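You operate a simulated robot arm through the tools that you are given. There is no shell and no other tool. Be economical: measure what you need, move in short steps, check, and stop when the job is done.

You are at the controls of a simulated two-armed robot. One attempt, no reset.

JOB
Take the blue can and put it on the middle shelf of the rack. Then put the tall red box on the third board from the bottom of the tall shelf. Then open the lower green drawer, put the brass ring in the lower drawer tray and shut the drawer again. Keep to this order. Set down upright: blue can, tall red box.

Only the result counts: the job must be done as asked and must still hold three seconds after the hand-in. Knocking over, shifting, dropping, spilling or breaking anything else fails it.

ROBOT AND FRAMES
Two 6-joint arms with fingered hands on one trunk, on a base that drives. Base frame: it is fixed to the floor where the robot stands at the start and does not move with it; the origin is under the middle of the robot, x ahead of it, y to its left, z up; the surface under the hand at the start is at about z = 88. Units: cm, degrees, N and s.
The left shoulder is at the start at [7, 19.1, 146.3], the right one opposite. With the tool pointing down near the work surface each hand reaches from about 48 to 92 cm from the robot's upright axis, wherever it stands, measured 20 degrees to its own side. Places, roughly: lower drawer tray [70, 290, 60]; lower green drawer [60, 290, 60]; middle shelf of the rack (20x108 cm) [92, 326, 128]; tall red box [75, 175, 175]; third board of the tall shelf (70x22 cm) [88, 160, 130]. Payload 4.7 kg a hand.
The TCP of each hand is the grasp point between the finger pads, 3.6 cm short of the fingertips. In the tool frame z runs along the fingers and y along their closing line. Largest opening 12 cm; the body of the gripper starts 4.2 cm behind the TCP. The gripper is a hand of 5 fingers: y runs from the thumb to the fingers, the wrist lies at [-1.8, -11.3, -19.8] in the tool frame.
Orientation is told as [roll, pitch, yaw] about the base's x, y, z axes, in that order, counted from this pose: with the fingers straight down and the wrist toward the robot, the tool's x, y and z point along [0, 1, 0], [1, 0, 0] and [0, 0, -1] of the base frame.

CONTROLS
- The arms move only by the tool arm_command. It takes "left_moves", "right_moves" or both (then of equal length, played together; a hand with none holds still); each is a list of rows, each an object of numbers (a shift or turn left out is 0): "tx", "ty", "tz": the shift along the base's x, y, z in units of 25 mm (1.0 is 25 mm); "ax", "ay", "az": the turn, a rotation vector about the base's x, y, z in units of 6 degrees (1.0 is 6 degrees). In form: [{"tx": .., "ty": .., "tz": .., "ax": .., "ay": .., "az": ..}, ...]. A call has 1 to 10 rows; each row shifts and turns the commanded pose from where the row before left it. A call with a number of a shift or a turn outside -1 to 1 is refused whole. Each row takes 0.2 s and may step no farther than 5 cm and 8.6 degrees from the row before; otherwise, the whole call is refused. Where a pose cannot be reached the arm comes as near as it can. A force on the tool above 40 N (or 10 N above the force at the start of the call, whichever is more), or a blocked arm, ends the call early, and 0.2 s more pass. In this call time passes only in rows, and 0.2 s behind the last. The reply holds the time, the measured pose of the TCP, the force on the tool along the base axes, the opening and the grip force, in the units named above and with some noise, with the torque about the TCP (base axes, N m) and any sound that the robot's microphone picked up.
- Cameras (640 x 400 px; columns grow to the right, rows downward): "scene" is now at [9.88, 2.56, 166.87]; the picture's right is [0.28, -0.96, 0.00], its down [-0.79, -0.23, -0.57] and it looks along [0.55, 0.16, -0.82] (base axes); focal length 281 px, centre (320, 200). "left" rides on the left gripper at [-7.2, -9.1, -14.3] in its tool frame; the picture's right is [-0.80, -0.28, 0.53], its down [0.53, -0.73, 0.42] and it looks along [0.27, 0.62, 0.74] (tool axes); focal length 234 px, centre (320, 200). "right" rides on the right gripper at [7.3, -9.1, -14.3] in its tool frame; the picture's right is [-0.80, 0.28, -0.53], its down [-0.53, -0.73, 0.42] and it looks along [-0.27, 0.62, 0.74] (tool axes); focal length 234 px, centre (320, 200). There is no depth. A picture from a camera that has moved, and an enlarged one, comes with that camera's place and axes in the base frame and with its lens. The place of the scene camera against the robot may be out by one fixed shift of up to 2.5 cm in any direction.
- grab_frame(camera): a new picture of that camera. It takes no simulated time.
- move_column(by): slides the trunk up (or, below 0, down) by that many cm; the arms and the scene camera ride with it, the base frame stays. It gives what a move gives, with no picture.
- drive_base(legs): drives the robot by 1 to 6 legs, each [ahead, left, turn to the left] in cm, cm and degrees, along the robot's own axes; the way and the turn of a leg run together, so that a leg with both is an arc; at most 150 cm and 180 degrees a leg. The arms and the cameras ride along, it lands a little off, and it stops where it bumps. It gives what a move gives.
- curl_fingers(index, middle, ring, little, thumb_bend, thumb_turn, hand): sets how far each is bent, from 0 (flat) to 1 (curled in); at 0.3 the hand is open as for a grip, at 0.7 the pads meet at the TCP. One left out holds its place. A second passes; each finger stops where it meets its share of the squeeze, and holds until it gets a number again. It is the only way to open and close the hand. It gives what a move gives, with no picture; readings hold the bend of each and the force on index, middle, ring, little, thumb and palm. thumb_turn goes from beside the hand (0) to across from the fingers (1), as for a grip.
- head_to(pan, tilt): turns the head with the scene camera to pan (to the left, within 86 degrees either way) and tilt (down, from -29 to 69), counted from straight ahead of the robot. It gives what a move gives.
- close_up(camera, box): a new picture of the part [left, top, right, bottom] of that camera's present view, enlarged. It takes no simulated time.
- job_done(): hands the job in; it is judged then, once.

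Go step by step. Nothing tells you exact positions but the pictures and the camera data: compare them with the known pose of the tool, close in by small moves and look again before you grip or let go. The budget is 165 turns and 122 pictures, counting those below and the enlarged ones. Unless the task says otherwise, let go and move clear before handing in, and close with one line.

The tools are called after "Request:" as name(argument=value, ...) on one line, values as JSON. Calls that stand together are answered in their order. arm_command: Moves the arms, as the interface text tells. Its arguments: {"type":"object","properties":{"left_moves":{"type":"array","items":{"type":"object","properties":{"tx":{"type":"number"},"ty":{"type":"number"},"tz":{"type":"number"},"ax":{"type":"number"},"ay":{"type":"number"},"az":{"type":"number"}}}},"right_moves":{"type":"array","items":{"type":"object","properties":{"tx":{"type":"number"},"ty":{"type":"number"},"tz":{"type":"number"},"ax":{"type":"number"},"ay":{"type":"number"},"az":{"type":"number"}}}}},"required":[]} The other tools are called the same way: move_column (by) slides the trunk up or down; curl_fingers (index, middle, ring, little, thumb_bend, thumb_turn, hand) moves the fingers one by one; drive_base (legs) drives the base; head_to (pan, tilt) turns the head that bears the scene camera; grab_frame (camera) takes a picture; close_up (camera, box) takes an enlarged picture of a part of a camera's view; job_done () hands the job in.

At the start:

```text
clock: 0.0
left_position: [55.97, 43.42, 111.12]
left_tcp_rot: [-0.1, 0.0, 0.0]
left_contact_force: [0.4, -0.1, -0.2]
left_torque: [0.02, -0.03, 0.03]
left_finger_gap: 11.98
left_gripper_force: 0.1
left_shape: jaw
left_bend: [0.3, 0.3, 0.3, 0.3, 0.3, 0.98]
left_finger forces: [0.1, 0.0, 0.1, 0.0, 0.0, 0.0]
right_position: [69.99, -10.64, 126.33]
right_tcp_rot: [0.0, 0.1, 0.1]
right_contact_force: [-0.1, 0.2, 0.1]
right_torque: [0.01, 0.0, 0.02]
right_finger_gap: 11.98
right_gripper_force: 0.0
right_shape: jaw
right_bend: [0.3, 0.3, 0.3, 0.3, 0.3, 0.98]
right_finger forces: [0.1, 0.1, 0.0, 0.0, 0.0, 0.1]
trunk travel left (down, up): [-94.0, 0.0]
robot x, y, heading: [-0.07, -0.23, 0.1]
head pan, tilt: [16.4, 55.2]
```

scene: 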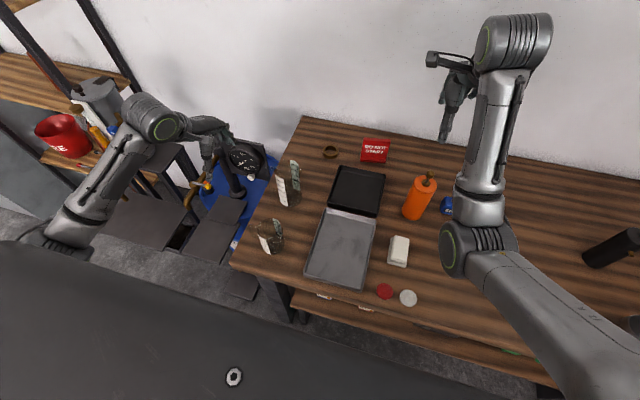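
right: 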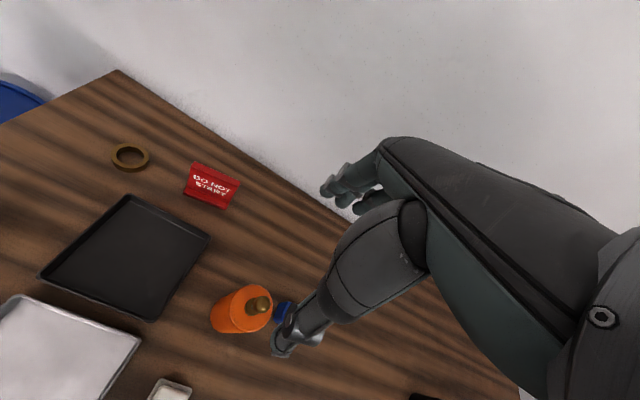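
left: 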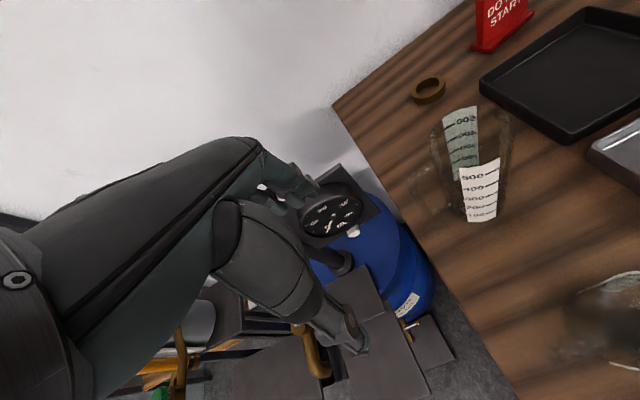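

I see a workbench with a brass ring, an orange bottle and a small blue thing half hidden behind the right arm. I'll look closer at it and look around to the left.

Request:
close_up(camera="scene", box=[360, 120, 520, 240])

Request:
close_up(camera="right", box=[100, 120, 420, 400])

Request:
head_to(pan=80, tilt=15)

Request:
grab_frame(camera="scene")

```text
3.33 times, centred on (440, 180) of scene
camera zoom: at [9.88, 2.56, 166.87], right [0.28, -0.96, 0.0], down [-0.79, -0.23, -0.57], along [0.55, 0.16, -0.82], focal length 937 px, centre (-80, 267)
```

zoom: 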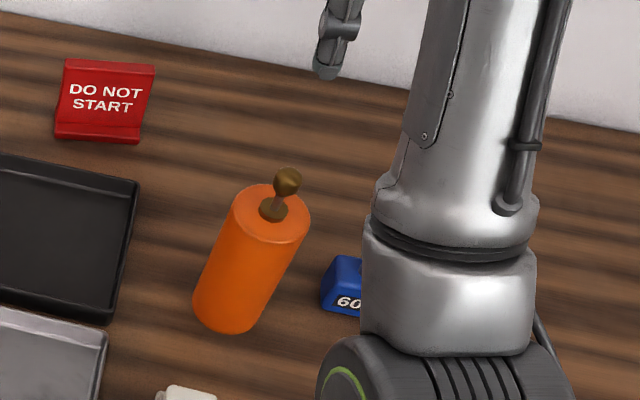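

```text
1.43 times, centred on (260, 260) of right
camera zoom: at [60.87, -3.23, 140.81], right [0.28, -0.8, 0.53], down [-0.73, -0.53, -0.42], along [0.62, -0.27, -0.74], focal length 334 px, centre (406, 114)
```

zoom: 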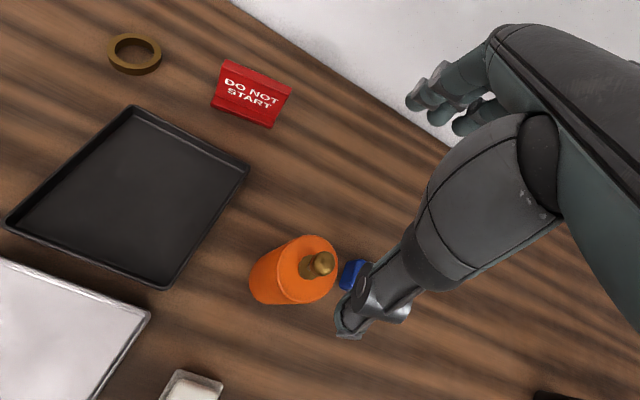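

```text
clock: 1.3
left_position: [55.82, 43.5, 111.13]
left_tcp_rot: [-0.1, 0.0, 0.0]
left_contact_force: [0.3, -0.6, 0.0]
left_torque: [0.02, -0.04, -0.02]
left_finger_gap: 11.96
left_gripper_force: 0.0
left_shape: jaw
left_bend: [0.3, 0.3, 0.3, 0.3, 0.3, 0.98]
left_finger forces: [0.1, 0.2, 0.0, 0.1, 0.0, 0.0]
right_position: [70.0, -10.5, 126.37]
right_tcp_rot: [0.1, 0.1, 0.0]
right_contact_force: [0.0, 1.1, 0.2]
right_torque: [-0.01, -0.01, 0.0]
right_finger_gap: 11.96
right_gripper_force: 0.0
right_shape: jaw
right_bend: [0.3, 0.3, 0.3, 0.3, 0.3, 0.98]
right_finger forces: [0.1, 0.0, 0.0, 0.0, 0.1, 0.1]
trunk travel left (down, up): [-94.0, 0.0]
robot x, y, heading: [0.1, -0.0, -0.4]
head pan, tilt: [80.0, 15.0]
```

```text
116 pictures are left
camera scene: at [4.61, 9.74, 172.92], right [0.98, -0.17, 0.0], down [-0.05, -0.26, -0.97], along [0.17, 0.95, -0.26], focal length 281 px, centre (320, 200)
```

scene: 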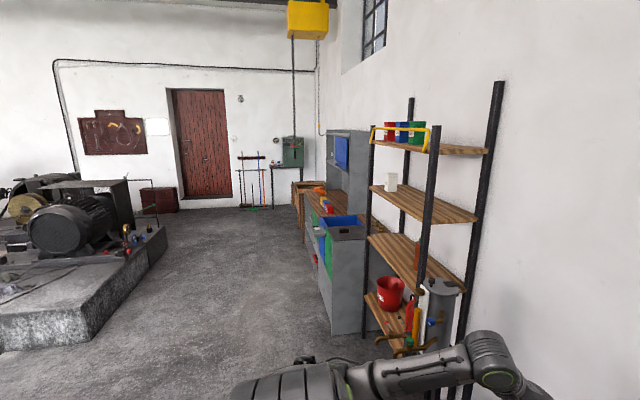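

I see the tall shelf at y≈160 with coloured items on its top board, and a gray cabinet and rack beyond it. I'll zoom in for detail and look right for the blue can.

Request:
close_up(camera="scene", box=[340, 80, 520, 200])

Request:
close_up(camera="scene", box=[280, 120, 400, 340])

Request:
head_to(pan=-30, tilt=40)

Request:
grab_frame(camera="scene")

```text
3.33 times, centred on (430, 140) of scene
camera zoom: at [4.61, 9.74, 172.92], right [0.98, -0.17, 0.0], down [-0.05, -0.26, -0.97], along [0.17, 0.95, -0.26], focal length 937 px, centre (-47, 400)
```

zoom: 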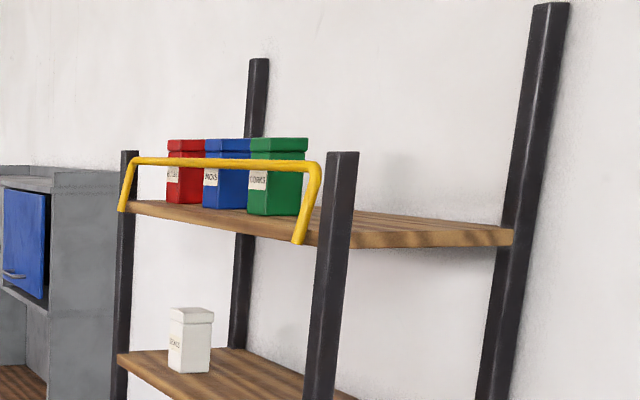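

```text
1.82 times, centred on (340, 230) of scene
camera zoom: at [4.61, 9.74, 172.92], right [0.98, -0.17, 0.0], down [-0.05, -0.26, -0.97], along [0.17, 0.95, -0.26], focal length 511 px, centre (284, 146)
```

zoom: 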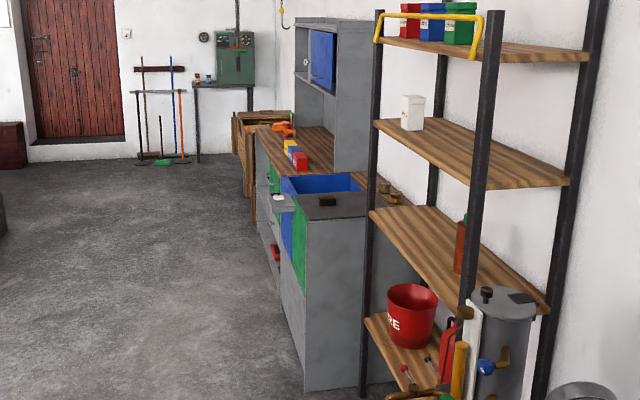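

```text
clock: 3.2
left_position: [55.94, 43.56, 111.1]
left_tcp_rot: [0.0, 0.1, 0.0]
left_contact_force: [0.2, 0.1, -0.1]
left_torque: [-0.01, 0.0, -0.03]
left_finger_gap: 11.98
left_gripper_force: 0.0
left_shape: jaw
left_bend: [0.3, 0.3, 0.3, 0.3, 0.3, 0.98]
left_finger forces: [0.0, 0.0, 0.1, 0.0, 0.0, 0.0]
right_position: [70.09, -10.45, 126.36]
right_tcp_rot: [0.0, 0.1, 0.0]
right_contact_force: [-0.4, 0.7, -0.3]
right_torque: [-0.01, 0.0, -0.02]
right_finger_gap: 11.96
right_gripper_force: 0.1
right_shape: jaw
right_bend: [0.3, 0.3, 0.3, 0.3, 0.3, 0.98]
right_finger forces: [0.1, 0.0, 0.0, 0.1, 0.0, 0.1]
trunk travel left (down, up): [-94.0, 0.0]
robot x, y, heading: [0.21, 0.1, 0.2]
head pan, tilt: [-30.0, 40.0]
```

```text
113 pictures are left
camera scene: at [10.35, -3.71, 168.97], right [-0.5, -0.87, 0.0], down [-0.56, 0.32, -0.77], along [0.66, -0.38, -0.64], focal length 281 px, centre (320, 200)
```

scene: 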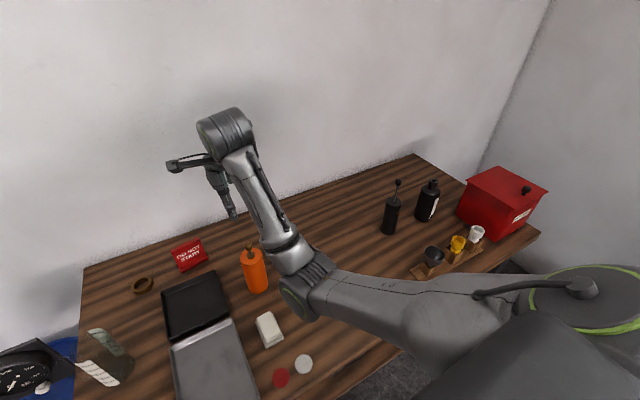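

The blue object marked "60" on the table is half hidden by the right arm. I'll shift the right arm aside and look again.

Request:
arm_command(right_moves=[{"ty": -1}, {"ty": -1}, {"ty": -1}, {"ty": -1}, {"ty": -1}, {"ty": -1}])

Request:
head_to(pan=0, tilt=50)

Request:
grab_frame(camera="scene")

```text
clock: 4.6
left_position: [55.78, 43.34, 111.24]
left_tcp_rot: [0.1, 0.0, 0.0]
left_contact_force: [-0.2, -0.2, 0.4]
left_torque: [0.03, -0.01, 0.01]
left_finger_gap: 11.96
left_gripper_force: 0.1
left_shape: jaw
left_bend: [0.3, 0.3, 0.3, 0.3, 0.3, 0.98]
left_finger forces: [0.0, 0.1, 0.0, 0.0, 0.0, 0.0]
right_position: [69.98, -25.72, 126.29]
right_tcp_rot: [0.2, 0.0, -0.1]
right_contact_force: [0.2, -0.5, -0.1]
right_torque: [0.01, 0.03, 0.02]
right_finger_gap: 11.97
right_gripper_force: 0.1
right_shape: jaw
right_bend: [0.3, 0.3, 0.3, 0.3, 0.3, 0.98]
right_finger forces: [0.0, 0.0, 0.0, 0.1, 0.0, 0.0]
trunk travel left (down, up): [-94.0, 0.0]
robot x, y, heading: [0.1, 0.01, 0.2]
head pan, tilt: [-30.0, 40.0]
```

```text
clock: 5.6
left_position: [55.83, 43.39, 111.04]
left_tcp_rot: [0.1, -0.1, 0.0]
left_contact_force: [-0.4, 0.1, -0.6]
left_torque: [0.01, 0.01, 0.0]
left_finger_gap: 11.96
left_gripper_force: 0.1
left_shape: jaw
left_bend: [0.3, 0.3, 0.3, 0.3, 0.3, 0.98]
left_finger forces: [0.0, 0.0, 0.0, 0.1, 0.0, 0.0]
right_position: [69.96, -25.52, 126.36]
right_tcp_rot: [0.0, 0.0, 0.0]
right_contact_force: [-1.0, -0.7, -0.2]
right_torque: [0.04, 0.01, -0.01]
right_finger_gap: 11.97
right_gripper_force: 0.0
right_shape: jaw
right_bend: [0.3, 0.3, 0.3, 0.3, 0.3, 0.98]
right_finger forces: [0.0, 0.0, 0.0, 0.1, 0.1, 0.0]
trunk travel left (down, up): [-94.0, 0.0]
robot x, y, heading: [0.04, -0.02, 0.0]
head pan, tilt: [0.0, 50.0]
```

```text
112 pictures are left
camera scene: at [10.69, 0.56, 167.56], right [0.0, -1.0, 0.0], down [-0.77, 0.0, -0.64], along [0.64, 0.0, -0.77], focal length 281 px, centre (320, 200)
```

scene: 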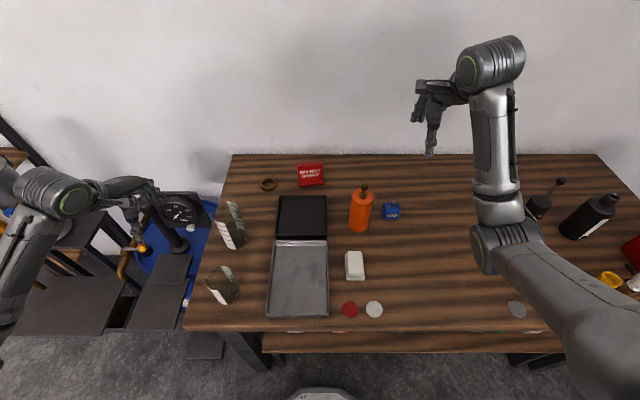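

The table's blue item is only a small block, so the blue can is probably the blue tin on the tall shelf. I'll back off, then drive left to look at the shelf from the front.

Request:
drive_base(legs=[[-45, 0, 0], [0, 150, 0]])

Request:
head_to(pan=5, tilt=5)

Request:
grab_frame(camera="scene")

```text
clock: 15.4
left_position: [8.72, 195.27, 111.18]
left_tcp_rot: [0.0, 0.0, 0.9]
left_contact_force: [0.1, 0.6, 0.0]
left_torque: [0.0, -0.01, 0.02]
left_finger_gap: 11.97
left_gripper_force: 0.2
left_shape: jaw
left_bend: [0.3, 0.3, 0.3, 0.3, 0.3, 0.98]
left_finger forces: [0.1, 0.1, 0.0, 0.0, 0.1, 0.1]
right_position: [23.88, 126.46, 126.43]
right_tcp_rot: [0.0, 0.0, 0.9]
right_contact_force: [-0.2, 0.0, -0.8]
right_torque: [0.0, -0.02, -0.02]
right_finger_gap: 11.97
right_gripper_force: 0.1
right_shape: jaw
right_bend: [0.3, 0.3, 0.3, 0.3, 0.3, 0.98]
right_finger forces: [0.0, 0.0, 0.1, 0.1, 0.0, 0.1]
trunk travel left (down, up): [-94.0, 0.0]
robot x, y, heading: [-46.68, 151.24, 0.9]
head pan, tilt: [0.0, 50.0]
```

```text
clock: 16.5
left_position: [8.87, 195.25, 111.12]
left_tcp_rot: [0.0, 0.0, 0.9]
left_contact_force: [0.8, -0.8, -0.5]
left_torque: [-0.01, 0.0, -0.03]
left_finger_gap: 11.95
left_gripper_force: 0.1
left_shape: jaw
left_bend: [0.3, 0.3, 0.3, 0.3, 0.3, 0.98]
left_finger forces: [0.1, 0.1, 0.0, 0.0, 0.1, 0.0]
right_position: [23.94, 126.57, 126.3]
right_tcp_rot: [0.0, 0.1, 0.8]
right_contact_force: [0.1, 0.2, -1.2]
right_torque: [-0.03, -0.02, 0.0]
right_finger_gap: 11.96
right_gripper_force: 0.0
right_shape: jaw
right_bend: [0.3, 0.3, 0.3, 0.3, 0.3, 0.98]
right_finger forces: [0.0, 0.1, 0.0, 0.0, 0.0, 0.0]
trunk travel left (down, up): [-94.0, 0.0]
robot x, y, heading: [-46.34, 151.36, 0.9]
head pan, tilt: [5.0, 5.0]
```

```text
111 pictures are left
camera scene: at [-34.31, 152.51, 174.54], right [0.1, -0.99, 0.0], down [-0.09, -0.01, -1.0], along [0.99, 0.1, -0.09], focal length 281 px, centre (320, 200)
```

scene: 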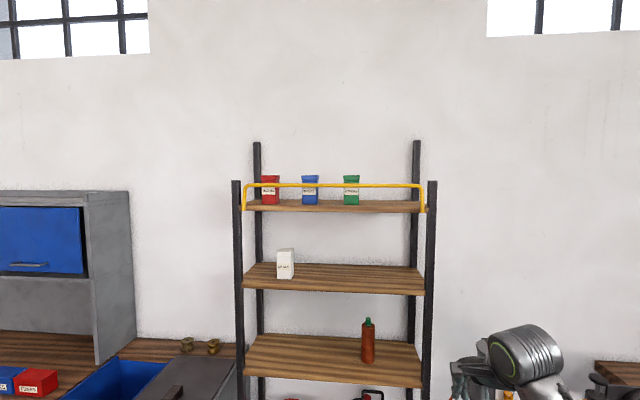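

Request:
close_up(camera="scene", box=[225, 140, 445, 277])

Request:
head_to(pan=40, tilt=20)

Request:
grab_frame(camera="scene")

Request:
head_to(pan=5, tilt=45)

Request:
grab_frame(camera="scene")

```text
2.91 times, centred on (335, 208) of scene
camera zoom: at [-34.31, 152.51, 174.54], right [0.1, -0.99, 0.0], down [-0.09, -0.01, -1.0], along [0.99, 0.1, -0.09], focal length 817 px, centre (276, 175)
```

zoom: 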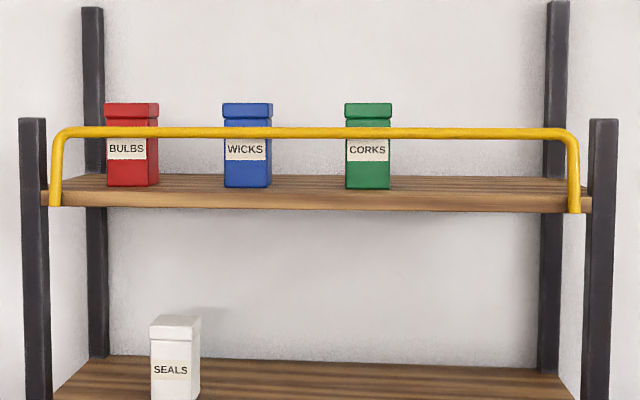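

```text
clock: 17.5
left_position: [8.8, 195.34, 111.31]
left_tcp_rot: [0.0, 0.0, 0.9]
left_contact_force: [-0.3, -0.6, -0.6]
left_torque: [-0.03, -0.01, 0.02]
left_finger_gap: 11.99
left_gripper_force: 0.0
left_shape: jaw
left_bend: [0.3, 0.3, 0.3, 0.3, 0.3, 0.98]
left_finger forces: [0.1, 0.1, 0.0, 0.1, 0.0, 0.0]
right_position: [23.93, 126.59, 126.36]
right_tcp_rot: [0.0, 0.1, 0.8]
right_contact_force: [0.7, 0.2, 0.1]
right_torque: [0.03, 0.04, -0.02]
right_finger_gap: 11.98
right_gripper_force: 0.2
right_shape: jaw
right_bend: [0.3, 0.3, 0.3, 0.3, 0.3, 0.98]
right_finger forces: [0.0, 0.0, 0.0, 0.0, 0.1, 0.0]
trunk travel left (down, up): [-94.0, 0.0]
robot x, y, heading: [-46.29, 150.97, 1.2]
head pan, tilt: [40.0, 20.0]
```

```text
109 pictures are left
camera scene: at [-36.41, 157.68, 172.12], right [0.65, -0.76, 0.0], down [-0.26, -0.22, -0.94], along [0.71, 0.61, -0.34], focal length 281 px, centre (320, 200)
```

scene: 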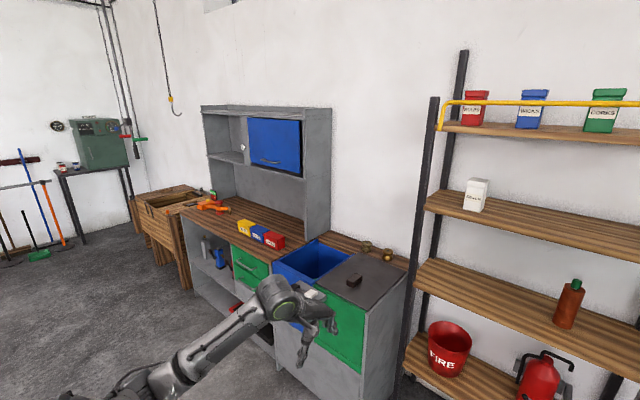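

```text
clock: 18.5
left_position: [8.82, 195.39, 111.06]
left_tcp_rot: [0.1, 0.0, 0.9]
left_contact_force: [-0.2, 0.4, 0.4]
left_torque: [0.01, 0.02, -0.03]
left_finger_gap: 11.97
left_gripper_force: 0.0
left_shape: jaw
left_bend: [0.3, 0.3, 0.3, 0.3, 0.3, 0.98]
left_finger forces: [0.1, 0.0, 0.1, 0.0, 0.0, 0.0]
right_position: [23.94, 126.62, 126.33]
right_tcp_rot: [0.0, 0.0, 0.8]
right_contact_force: [-0.2, -0.5, 0.5]
right_torque: [0.04, 0.02, -0.01]
right_finger_gap: 11.97
right_gripper_force: 0.1
right_shape: jaw
right_bend: [0.3, 0.3, 0.3, 0.3, 0.3, 0.98]
right_finger forces: [0.0, 0.0, 0.1, 0.1, 0.1, 0.0]
trunk travel left (down, up): [-94.0, 0.0]
robot x, y, heading: [-46.42, 151.1, 0.8]
head pan, tilt: [5.0, 45.0]
```

```text
108 pictures are left
camera scene: at [-35.36, 152.44, 168.25], right [0.1, -0.99, 0.0], down [-0.7, -0.07, -0.71], along [0.7, 0.07, -0.71], focal length 281 px, centre (320, 200)
```

scene: 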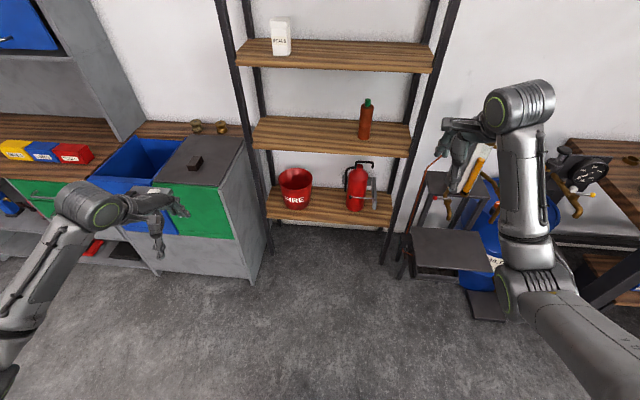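

The tall red box is the "BULBS" tin on the top board. The third board is the one holding "SEALS". I still need to tell what the blue can is, so I'll enlarge the bench area and drive over to it.

Request:
drive_base(legs=[[-10, 140, 0]])

Request:
head_to(pan=5, tilt=25)

Request:
grab_frame(camera="scene")

```text
clock: 25.5
left_position: [-3.81, 334.94, 111.26]
left_tcp_rot: [0.0, 0.1, 1.1]
left_contact_force: [0.4, 0.0, 0.2]
left_torque: [-0.01, 0.0, -0.03]
left_finger_gap: 11.95
left_gripper_force: 0.1
left_shape: jaw
left_bend: [0.3, 0.3, 0.3, 0.3, 0.3, 0.98]
left_finger forces: [0.0, 0.0, 0.0, 0.0, 0.1, 0.0]
right_position: [11.62, 266.19, 126.24]
right_tcp_rot: [0.0, 0.0, 1.1]
right_contact_force: [-0.6, -0.6, -0.1]
right_torque: [0.01, 0.01, 0.04]
right_finger_gap: 11.94
right_gripper_force: 0.1
right_shape: jaw
right_bend: [0.3, 0.3, 0.3, 0.3, 0.3, 0.98]
right_finger forces: [0.1, 0.0, 0.0, 0.0, 0.0, 0.1]
trunk travel left (down, up): [-94.0, 0.0]
robot x, y, heading: [-58.91, 290.2, 1.2]
head pan, tilt: [5.0, 45.0]
```

```text
clock: 26.3
left_position: [-3.83, 335.05, 111.22]
left_tcp_rot: [0.0, 0.0, 1.1]
left_contact_force: [0.3, 0.0, 0.1]
left_torque: [0.03, 0.0, -0.04]
left_finger_gap: 11.96
left_gripper_force: 0.2
left_shape: jaw
left_bend: [0.3, 0.3, 0.3, 0.3, 0.3, 0.98]
left_finger forces: [0.0, 0.0, 0.1, 0.1, 0.1, 0.0]
right_position: [11.55, 266.24, 126.37]
right_tcp_rot: [0.0, 0.0, 1.1]
right_contact_force: [0.1, 0.3, 0.3]
right_torque: [0.02, -0.02, -0.03]
right_finger_gap: 11.97
right_gripper_force: 0.1
right_shape: jaw
right_bend: [0.3, 0.3, 0.3, 0.3, 0.3, 0.98]
right_finger forces: [0.1, 0.1, 0.0, 0.0, 0.1, 0.0]
trunk travel left (down, up): [-94.0, 0.0]
robot x, y, heading: [-59.09, 290.35, 1.3]
head pan, tilt: [5.0, 25.0]
```

```text
107 pictures are left
camera scene: at [-46.75, 292.04, 171.3], right [0.11, -0.99, 0.0], down [-0.42, -0.05, -0.91], along [0.9, 0.1, -0.42], focal length 281 px, centre (320, 200)
```

scene: 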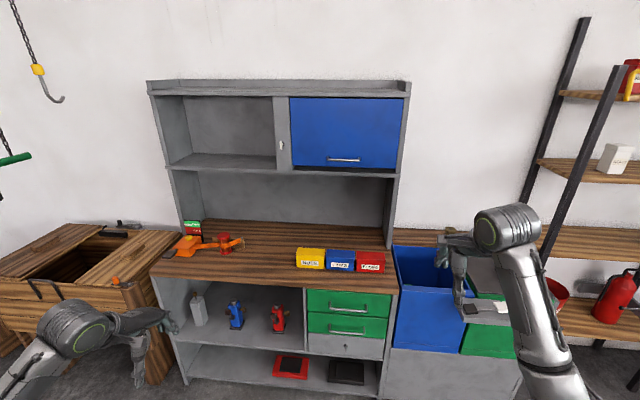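

Request:
close_up(camera="scene", box=[140, 210, 400, 395])

Request:
close_up(camera="scene", box=[380, 210, 560, 340])

```text
2.16 times, centred on (270, 302) of scene
camera zoom: at [-46.75, 292.04, 171.3], right [0.11, -0.99, 0.0], down [-0.42, -0.05, -0.91], along [0.9, 0.1, -0.42], focal length 608 px, centre (428, -22)
```

zoom: 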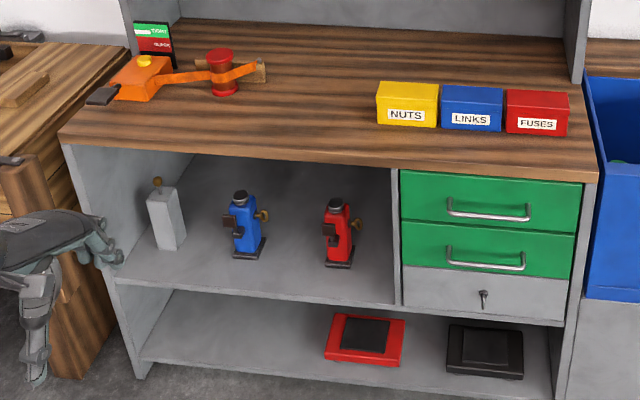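

```text
3.08 times, centred on (470, 275) of scene
camera zoom: at [-46.75, 292.04, 171.3], right [0.11, -0.99, 0.0], down [-0.42, -0.05, -0.91], along [0.9, 0.1, -0.42], focal length 864 px, centre (-142, -31)
```

zoom: 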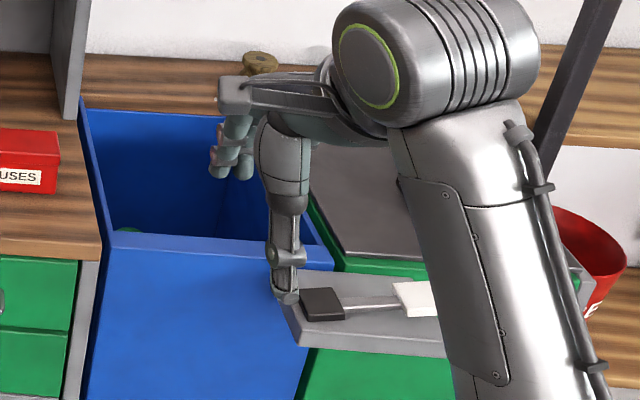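

No clear can here yet. I'll look further left and behind.

Request:
head_to(pan=50, tilt=20)

Request:
grab_frame(camera="scene")

Request:
head_to(pan=-60, tilt=25)

Request:
grab_frame(camera="scene")

```text
clock: 27.4
left_position: [-3.81, 334.9, 111.17]
left_tcp_rot: [0.1, 0.0, 1.1]
left_contact_force: [0.6, -0.3, -0.3]
left_torque: [0.02, 0.0, 0.02]
left_finger_gap: 11.95
left_gripper_force: 0.2
left_shape: jaw
left_bend: [0.3, 0.3, 0.3, 0.3, 0.3, 0.98]
left_finger forces: [0.0, 0.1, 0.1, 0.0, 0.0, 0.0]
right_position: [11.54, 266.26, 126.29]
right_tcp_rot: [0.0, 0.0, 1.0]
right_contact_force: [0.6, -0.3, -0.6]
right_torque: [-0.01, -0.04, 0.0]
right_finger_gap: 11.96
right_gripper_force: 0.0
right_shape: jaw
right_bend: [0.3, 0.3, 0.3, 0.3, 0.3, 0.98]
right_finger forces: [0.0, 0.0, 0.0, 0.0, 0.0, 0.0]
trunk travel left (down, up): [-94.0, 0.0]
robot x, y, heading: [-58.65, 290.65, 1.2]
head pan, tilt: [50.0, 20.0]
```

```text
104 pictures are left
camera scene: at [-50.06, 298.28, 172.11], right [0.78, -0.63, 0.0], down [-0.22, -0.27, -0.94], along [0.59, 0.73, -0.34], focal length 281 px, centre (320, 200)
```

scene: 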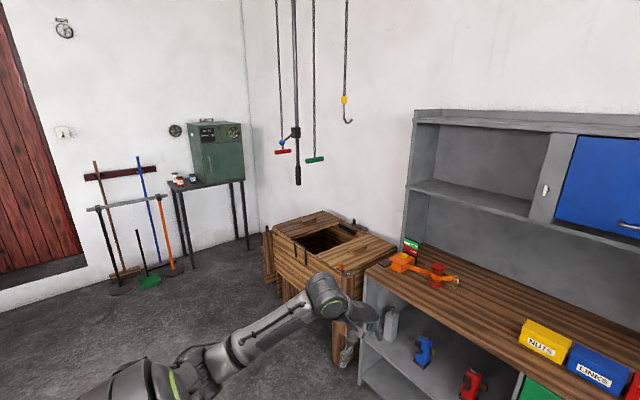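

```text
clock: 29.3
left_position: [-3.91, 334.99, 111.15]
left_tcp_rot: [0.1, 0.0, 1.0]
left_contact_force: [-1.2, 0.4, -0.9]
left_torque: [0.01, 0.0, 0.01]
left_finger_gap: 11.96
left_gripper_force: 0.1
left_shape: jaw
left_bend: [0.3, 0.3, 0.3, 0.3, 0.3, 0.98]
left_finger forces: [0.0, 0.0, 0.1, 0.0, 0.0, 0.0]
right_position: [11.6, 266.16, 126.32]
right_tcp_rot: [0.0, 0.0, 1.2]
right_contact_force: [-0.5, -0.3, 0.3]
right_torque: [0.01, 0.04, -0.01]
right_finger_gap: 11.96
right_gripper_force: 0.0
right_shape: jaw
right_bend: [0.3, 0.3, 0.3, 0.3, 0.3, 0.98]
right_finger forces: [0.0, 0.0, 0.0, 0.1, 0.1, 0.1]
trunk travel left (down, up): [-94.0, 0.0]
robot x, y, heading: [-59.06, 290.28, 1.0]
head pan, tilt: [-60.0, 25.0]
```

```text
103 pictures are left
camera scene: at [-51.15, 283.15, 171.3], right [-0.86, -0.52, 0.0], down [-0.22, 0.36, -0.91], along [0.47, -0.78, -0.42], focal length 281 px, centre (320, 200)
```

scene: 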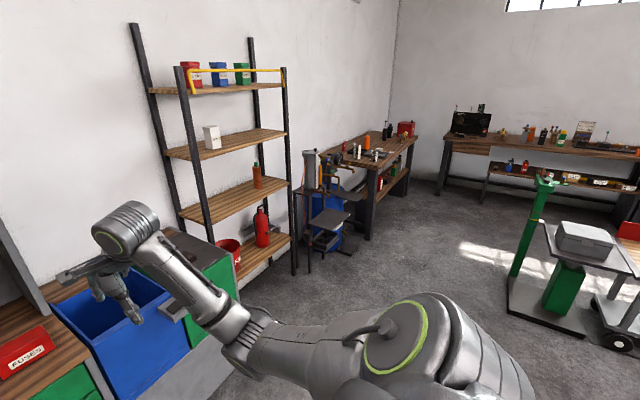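

Request:
close_up(camera="scene", box=[430, 90, 640, 220])

Request:
close_up(camera="scene", box=[290, 105, 430, 195])

Request:
head_to(pan=50, tilt=20)

Request:
close_up(camera="scene", box=[150, 100, 270, 200])

```text
3.05 times, centred on (535, 155) of scene
camera zoom: at [-51.15, 283.15, 171.3], right [-0.86, -0.52, 0.0], down [-0.22, 0.36, -0.91], along [0.47, -0.78, -0.42], focal length 856 px, centre (-335, 337)
```

zoom: 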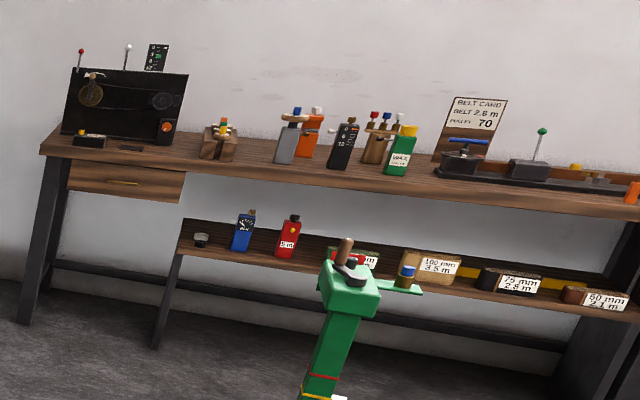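

```text
4.44 times, centred on (360, 150) of scene
camera zoom: at [-51.15, 283.15, 171.3], right [-0.86, -0.52, 0.0], down [-0.22, 0.36, -0.91], along [0.47, -0.78, -0.42], focal length 1249 px, centre (142, 422)
```

zoom: 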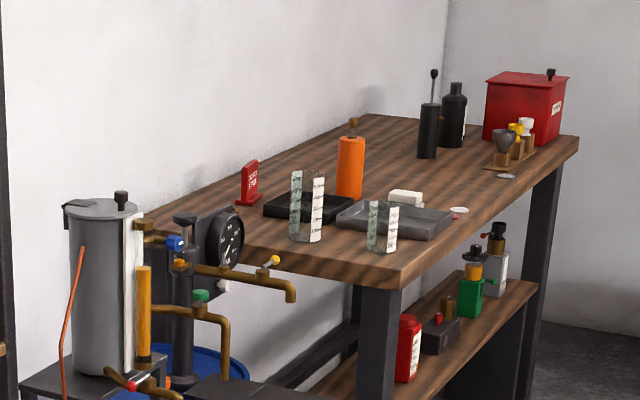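

```text
clock: 31.2
left_position: [-4.01, 334.87, 111.27]
left_tcp_rot: [0.0, 0.0, 1.0]
left_contact_force: [-0.4, 0.2, -0.6]
left_torque: [0.03, 0.0, 0.01]
left_finger_gap: 11.95
left_gripper_force: 0.1
left_shape: jaw
left_bend: [0.3, 0.3, 0.3, 0.3, 0.3, 0.98]
left_finger forces: [0.0, 0.0, 0.0, 0.0, 0.1, 0.1]
right_position: [11.56, 266.14, 126.35]
right_tcp_rot: [0.0, 0.0, 1.1]
right_contact_force: [-0.7, 0.0, 1.2]
right_torque: [-0.02, -0.01, 0.02]
right_finger_gap: 11.93
right_gripper_force: 0.1
right_shape: jaw
right_bend: [0.3, 0.3, 0.3, 0.3, 0.3, 0.98]
right_finger forces: [0.1, 0.0, 0.0, 0.0, 0.0, 0.0]
trunk travel left (down, up): [-94.0, 0.0]
robot x, y, heading: [-58.94, 290.67, 1.0]
head pan, tilt: [50.0, 20.0]
```

```text
4.00 times, centred on (210, 150) of scene
camera zoom: at [-50.06, 298.28, 172.11], right [0.78, -0.63, 0.0], down [-0.22, -0.27, -0.94], along [0.59, 0.73, -0.34], focal length 1124 px, centre (760, 400)
```

zoom: 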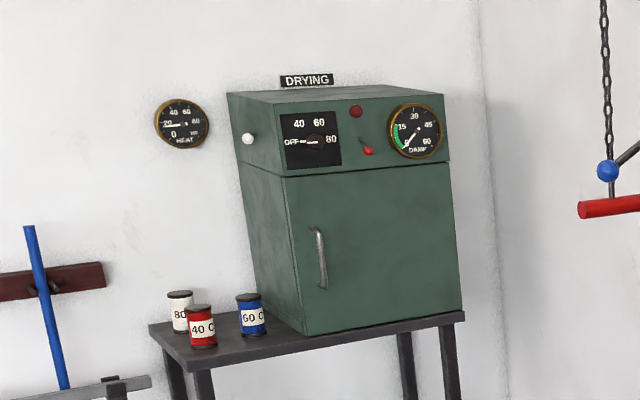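

Candidates: a blue cylinder "60 C" near the drying oven and a blue bottle on the far bench's lower shelf. I'll enlarge both.

Request:
close_up(camera="scene", box=[170, 165, 206, 190])

Request:
head_to(pan=-70, tilt=15)

Request:
grab_frame(camera="scene")

```text
16.00 times, centred on (188, 178) of scene
camera zoom: at [-50.06, 298.28, 172.11], right [0.78, -0.63, 0.0], down [-0.22, -0.27, -0.94], along [0.59, 0.73, -0.34], focal length 4496 px, centre (2432, 560)
```

zoom: 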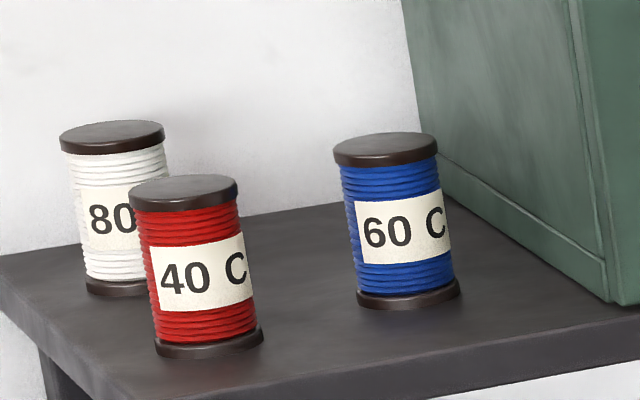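

```text
clock: 33.2
left_position: [-3.87, 334.98, 111.15]
left_tcp_rot: [0.0, 0.1, 1.1]
left_contact_force: [-1.1, 0.5, 0.3]
left_torque: [-0.02, 0.02, -0.01]
left_finger_gap: 11.95
left_gripper_force: 0.0
left_shape: jaw
left_bend: [0.3, 0.3, 0.3, 0.3, 0.3, 0.98]
left_finger forces: [0.0, 0.0, 0.0, 0.0, 0.0, 0.0]
right_position: [11.56, 266.23, 126.29]
right_tcp_rot: [0.0, 0.0, 1.1]
right_contact_force: [0.5, -0.5, -0.7]
right_torque: [-0.01, 0.01, 0.01]
right_finger_gap: 11.97
right_gripper_force: 0.0
right_shape: jaw
right_bend: [0.3, 0.3, 0.3, 0.3, 0.3, 0.98]
right_finger forces: [0.0, 0.0, 0.0, 0.1, 0.1, 0.0]
trunk travel left (down, up): [-94.0, 0.0]
robot x, y, heading: [-58.67, 290.41, 0.8]
head pan, tilt: [-70.0, 15.0]
```

```text
98 pictures are left
camera scene: at [-52.54, 282.32, 172.93], right [-0.93, -0.36, 0.0], down [-0.09, 0.24, -0.97], along [0.35, -0.9, -0.26], focal length 281 px, centre (320, 200)
```

scene: 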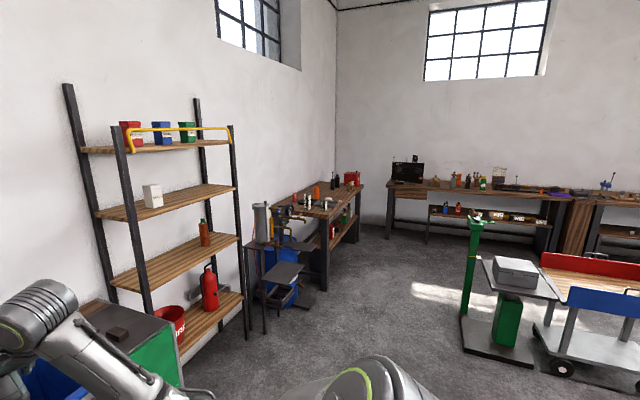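

The oven items are thread spools, not cans. I'll zoom on the far bench's lower shelf.

Request:
close_up(camera="scene", box=[425, 165, 505, 220])

Request:
close_up(camera="scene", box=[500, 150, 640, 250])

Request:
close_up(camera="scene", box=[280, 165, 370, 260])

```text
7.27 times, centred on (465, 192) of scene
camera zoom: at [-52.54, 282.32, 172.93], right [-0.93, -0.36, 0.0], down [-0.09, 0.24, -0.97], along [0.35, -0.9, -0.26], focal length 2044 px, centre (-734, 254)
```

zoom: 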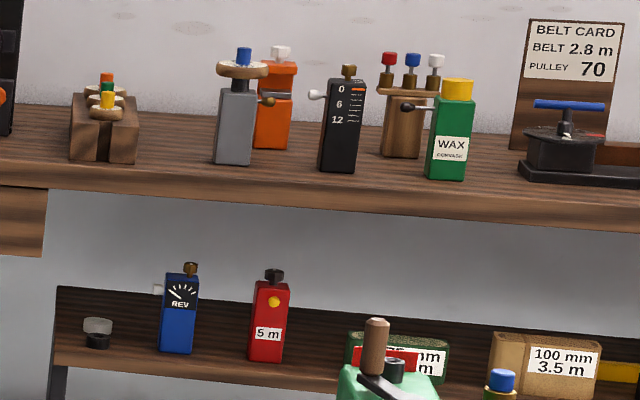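

```text
4.00 times, centred on (570, 200) of scene
camera zoom: at [-52.54, 282.32, 172.93], right [-0.93, -0.36, 0.0], down [-0.09, 0.24, -0.97], along [0.35, -0.9, -0.26], focal length 1124 px, centre (-680, 200)
```

zoom: 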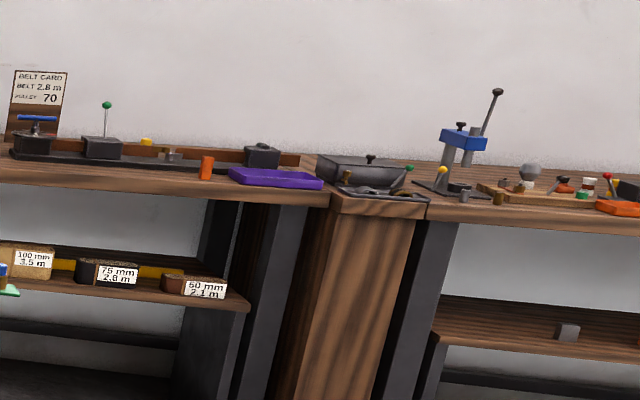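

```text
4.21 times, centred on (325, 212) of scene
camera zoom: at [-52.54, 282.32, 172.93], right [-0.93, -0.36, 0.0], down [-0.09, 0.24, -0.97], along [0.35, -0.9, -0.26], focal length 1183 px, centre (299, 147)
```

zoom: 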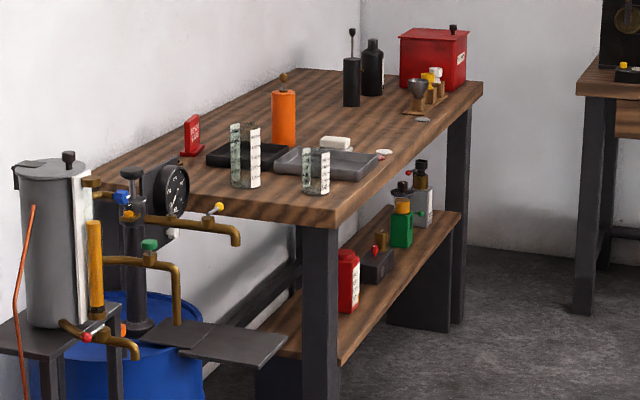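

Nothing clearly a can yet. I'll turn the robot around to see the room behind.

Request:
drive_base(legs=[[-30, 0, 0], [0, 0, 150]])

Request:
head_to(pan=50, tilt=15)

Request:
grab_frame(camera="scene")

Request:
head_to(pan=-40, tilt=15)

Request:
grab_frame(camera="scene")

```text
clock: 41.7
left_position: [-158.92, 279.02, 111.11]
left_tcp_rot: [0.0, 0.0, 150.9]
left_contact_force: [0.3, 0.8, -0.4]
left_torque: [-0.01, 0.02, 0.0]
left_finger_gap: 11.94
left_gripper_force: 0.0
left_shape: jaw
left_bend: [0.3, 0.3, 0.3, 0.3, 0.3, 0.98]
left_finger forces: [0.0, 0.1, 0.0, 0.1, 0.1, 0.0]
right_position: [-137.64, 346.3, 126.28]
right_tcp_rot: [0.0, 0.1, 151.0]
right_contact_force: [-0.3, -0.2, 0.3]
right_torque: [-0.02, 0.02, 0.0]
right_finger_gap: 11.97
right_gripper_force: 0.0
right_shape: jaw
right_bend: [0.3, 0.3, 0.3, 0.3, 0.3, 0.98]
right_finger forces: [0.0, 0.0, 0.0, 0.0, 0.1, 0.0]
trunk travel left (down, up): [-94.0, 0.0]
robot x, y, heading: [-88.94, 290.05, 151.0]
head pan, tilt: [-70.0, 15.0]
```

```text
clock: 43.7
left_position: [-158.81, 279.03, 111.18]
left_tcp_rot: [0.1, -0.1, 150.9]
left_contact_force: [-0.7, -0.7, -0.2]
left_torque: [0.01, 0.04, 0.0]
left_finger_gap: 11.96
left_gripper_force: 0.1
left_shape: jaw
left_bend: [0.3, 0.3, 0.3, 0.3, 0.3, 0.98]
left_finger forces: [0.0, 0.0, 0.0, 0.0, 0.1, 0.0]
right_position: [-137.57, 346.15, 126.3]
right_tcp_rot: [0.0, 0.1, 150.8]
right_contact_force: [-0.5, -0.7, 0.2]
right_torque: [0.02, 0.01, -0.03]
right_finger_gap: 11.97
right_gripper_force: 0.0
right_shape: jaw
right_bend: [0.3, 0.3, 0.3, 0.3, 0.3, 0.98]
right_finger forces: [0.1, 0.0, 0.1, 0.0, 0.0, 0.1]
trunk travel left (down, up): [-94.0, 0.0]
robot x, y, heading: [-88.92, 289.96, 151.0]
head pan, tilt: [50.0, 15.0]
```

```text
94 pictures are left
camera scene: at [-104.07, 289.45, 172.93], right [-0.36, 0.93, 0.0], down [0.24, 0.09, -0.97], along [-0.9, -0.34, -0.26], focal length 281 px, centre (320, 200)
```

scene: 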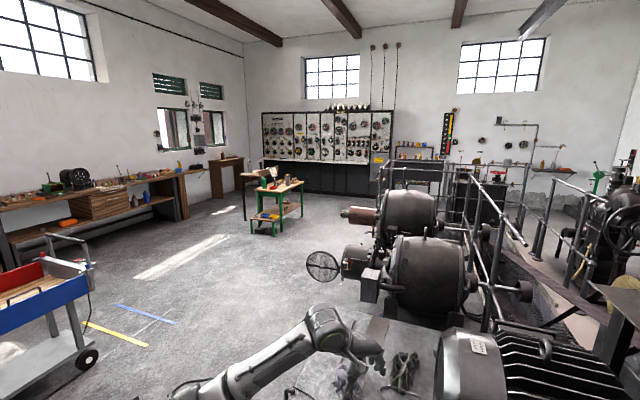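

```text
clock: 45.4
left_position: [-158.84, 279.1, 111.21]
left_tcp_rot: [0.1, 0.1, 150.9]
left_contact_force: [0.5, -0.3, 0.0]
left_torque: [0.0, 0.02, 0.0]
left_finger_gap: 11.97
left_gripper_force: 0.0
left_shape: jaw
left_bend: [0.3, 0.3, 0.3, 0.3, 0.3, 0.98]
left_finger forces: [0.0, 0.1, 0.0, 0.0, 0.1, 0.1]
right_position: [-137.59, 346.19, 126.34]
right_tcp_rot: [0.1, 0.0, 150.9]
right_contact_force: [0.0, 0.7, -0.1]
right_torque: [-0.04, 0.0, 0.0]
right_finger_gap: 11.97
right_gripper_force: 0.1
right_shape: jaw
right_bend: [0.3, 0.3, 0.3, 0.3, 0.3, 0.98]
right_finger forces: [0.1, 0.0, 0.1, 0.0, 0.0, 0.1]
trunk travel left (down, up): [-94.0, 0.0]
robot x, y, heading: [-88.69, 290.09, 151.2]
head pan, tilt: [-40.0, 15.0]
```

```text
93 pictures are left
camera scene: at [-98.68, 301.5, 172.93], right [0.93, 0.36, 0.0], down [0.09, -0.24, -0.97], along [-0.35, 0.9, -0.26], focal length 281 px, centre (320, 200)
```

scene: 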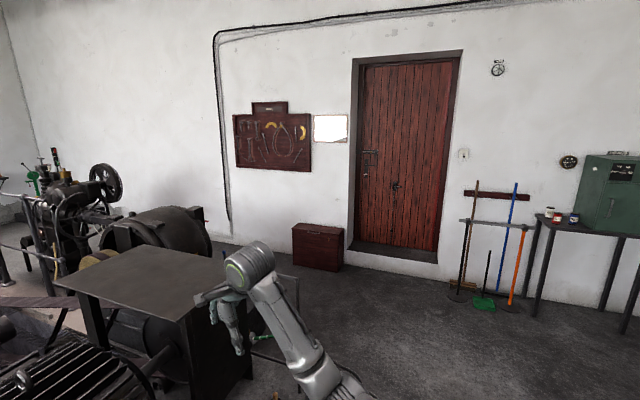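

A big workshop. I'll enlarge the promising parts here: the green table, control panel and left benches.

Request:
head_to(pan=50, tilt=15)

Request:
close_up(camera="scene", box=[235, 140, 325, 240])

Request:
close_up(camera="scene", box=[0, 140, 240, 280])

Request:
close_up(camera="scene", box=[380, 100, 640, 260])

```text
clock: 47.0
left_position: [-158.87, 279.05, 111.31]
left_tcp_rot: [0.1, 0.1, 150.9]
left_contact_force: [0.2, -0.2, -0.5]
left_torque: [-0.01, 0.02, 0.03]
left_finger_gap: 11.97
left_gripper_force: 0.2
left_shape: jaw
left_bend: [0.3, 0.3, 0.3, 0.3, 0.3, 0.98]
left_finger forces: [0.1, 0.0, 0.0, 0.0, 0.0, 0.0]
right_position: [-137.6, 346.21, 126.37]
right_tcp_rot: [-0.1, 0.0, 150.9]
right_contact_force: [-0.6, 0.4, 0.1]
right_torque: [-0.02, 0.0, 0.02]
right_finger_gap: 11.96
right_gripper_force: 0.1
right_shape: jaw
right_bend: [0.3, 0.3, 0.3, 0.3, 0.3, 0.98]
right_finger forces: [0.0, 0.0, 0.0, 0.0, 0.0, 0.1]
trunk travel left (down, up): [-94.0, 0.0]
robot x, y, heading: [-88.73, 290.02, 150.9]
head pan, tilt: [50.0, 15.0]
```

```text
4.00 times, centred on (280, 190) of scene
camera zoom: at [-104.07, 289.45, 172.93], right [-0.36, 0.93, 0.0], down [0.24, 0.09, -0.97], along [-0.9, -0.34, -0.26], focal length 1124 px, centre (480, 240)
```

zoom: 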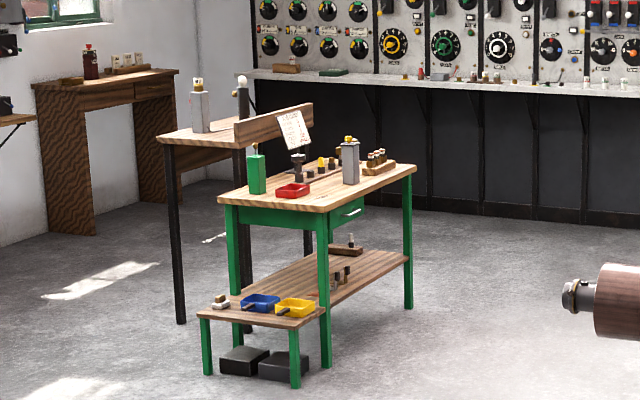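

```text
2.67 times, centred on (120, 210) of scene
camera zoom: at [-104.07, 289.45, 172.93], right [-0.36, 0.93, 0.0], down [0.24, 0.09, -0.97], along [-0.9, -0.34, -0.26], focal length 749 px, centre (853, 173)
```

zoom: 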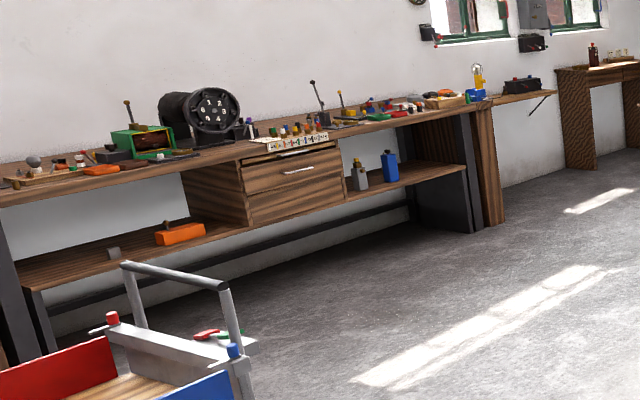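

```text
2.46 times, centred on (510, 180) of scene
camera zoom: at [-104.07, 289.45, 172.93], right [-0.36, 0.93, 0.0], down [0.24, 0.09, -0.97], along [-0.9, -0.34, -0.26], focal length 692 px, centre (-148, 249)
```

zoom: 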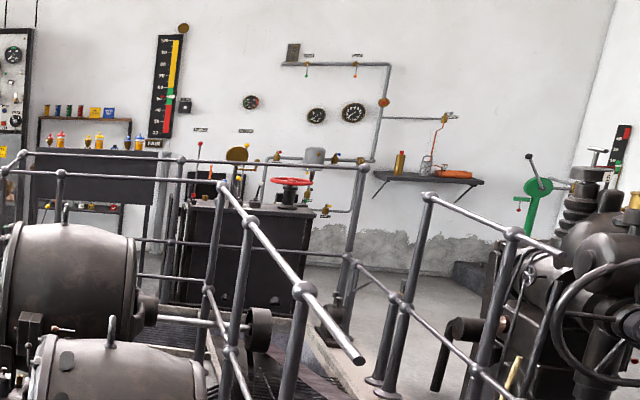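

Back to the cabinet for a high zoom on the blue and red objects on its shelf.

Request:
drive_base(legs=[[0, 0, -150]])

Request:
head_to(pan=10, tilt=25)

Request:
grab_frame(camera="scene")

```text
clock: 53.9
left_position: [-32.87, 333.35, 111.11]
left_tcp_rot: [0.0, 0.0, -0.1]
left_contact_force: [0.5, 0.4, 0.0]
left_torque: [0.04, 0.02, 0.02]
left_finger_gap: 11.98
left_gripper_force: 0.1
left_shape: jaw
left_bend: [0.3, 0.3, 0.3, 0.3, 0.3, 0.98]
left_finger forces: [0.1, 0.0, 0.0, 0.0, 0.0, 0.0]
right_position: [-18.82, 264.29, 126.32]
right_tcp_rot: [-0.1, 0.0, -0.1]
right_contact_force: [0.6, 0.6, 0.0]
right_torque: [-0.01, -0.01, 0.04]
right_finger_gap: 11.94
right_gripper_force: 0.1
right_shape: jaw
right_bend: [0.3, 0.3, 0.3, 0.3, 0.3, 0.98]
right_finger forces: [0.0, 0.1, 0.1, 0.0, 0.0, 0.1]
trunk travel left (down, up): [-94.0, 0.0]
robot x, y, heading: [-88.91, 289.76, -0.1]
head pan, tilt: [50.0, 15.0]
```

```text
clock: 55.0
left_position: [-32.98, 333.3, 111.22]
left_tcp_rot: [0.1, 0.0, 0.1]
left_contact_force: [-0.1, -0.3, -0.4]
left_torque: [-0.04, 0.03, -0.01]
left_finger_gap: 11.97
left_gripper_force: 0.1
left_shape: jaw
left_bend: [0.3, 0.3, 0.3, 0.3, 0.3, 0.98]
left_finger forces: [0.0, 0.0, 0.0, 0.0, 0.1, 0.1]
right_position: [-18.88, 264.21, 126.43]
right_tcp_rot: [0.0, 0.1, 0.0]
right_contact_force: [0.7, 0.9, -0.1]
right_torque: [-0.02, 0.0, 0.01]
right_finger_gap: 11.96
right_gripper_force: 0.1
right_shape: jaw
right_bend: [0.3, 0.3, 0.3, 0.3, 0.3, 0.98]
right_finger forces: [0.1, 0.1, 0.1, 0.0, 0.0, 0.0]
trunk travel left (down, up): [-94.0, 0.0]
robot x, y, heading: [-88.72, 289.93, 0.1]
head pan, tilt: [10.0, 25.0]
```

```text
89 pictures are left
camera scene: at [-76.82, 291.97, 171.31], right [0.17, -0.98, 0.0], down [-0.42, -0.07, -0.91], along [0.89, 0.16, -0.42], focal length 281 px, centre (320, 200)
```

scene: 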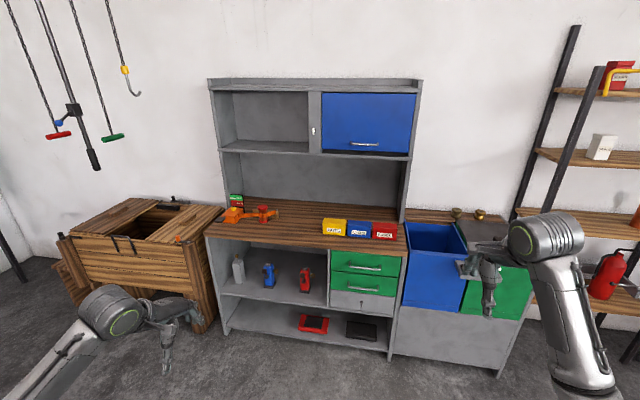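

Request:
close_up(camera="scene", box=[225, 245, 325, 310])

Request:
close_up(camera="scene", box=[400, 200, 480, 260])

```text
6.15 times, centred on (275, 278) of scene
camera zoom: at [-76.82, 291.97, 171.31], right [0.17, -0.98, 0.0], down [-0.42, -0.07, -0.91], along [0.89, 0.16, -0.42], focal length 1729 px, centre (597, -277)
```

zoom: 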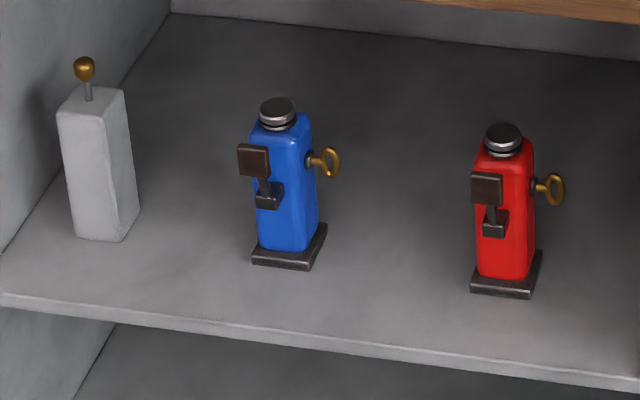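

```text
6.67 times, centred on (440, 230) of scene
camera zoom: at [-76.82, 291.97, 171.31], right [0.17, -0.98, 0.0], down [-0.42, -0.07, -0.91], along [0.89, 0.16, -0.42], focal length 1873 px, centre (-480, 0)
```

zoom: 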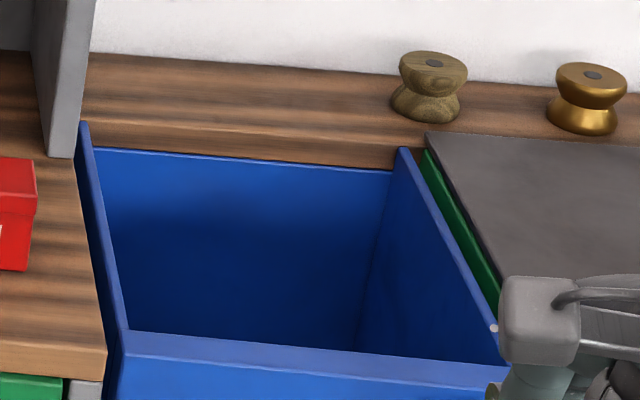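

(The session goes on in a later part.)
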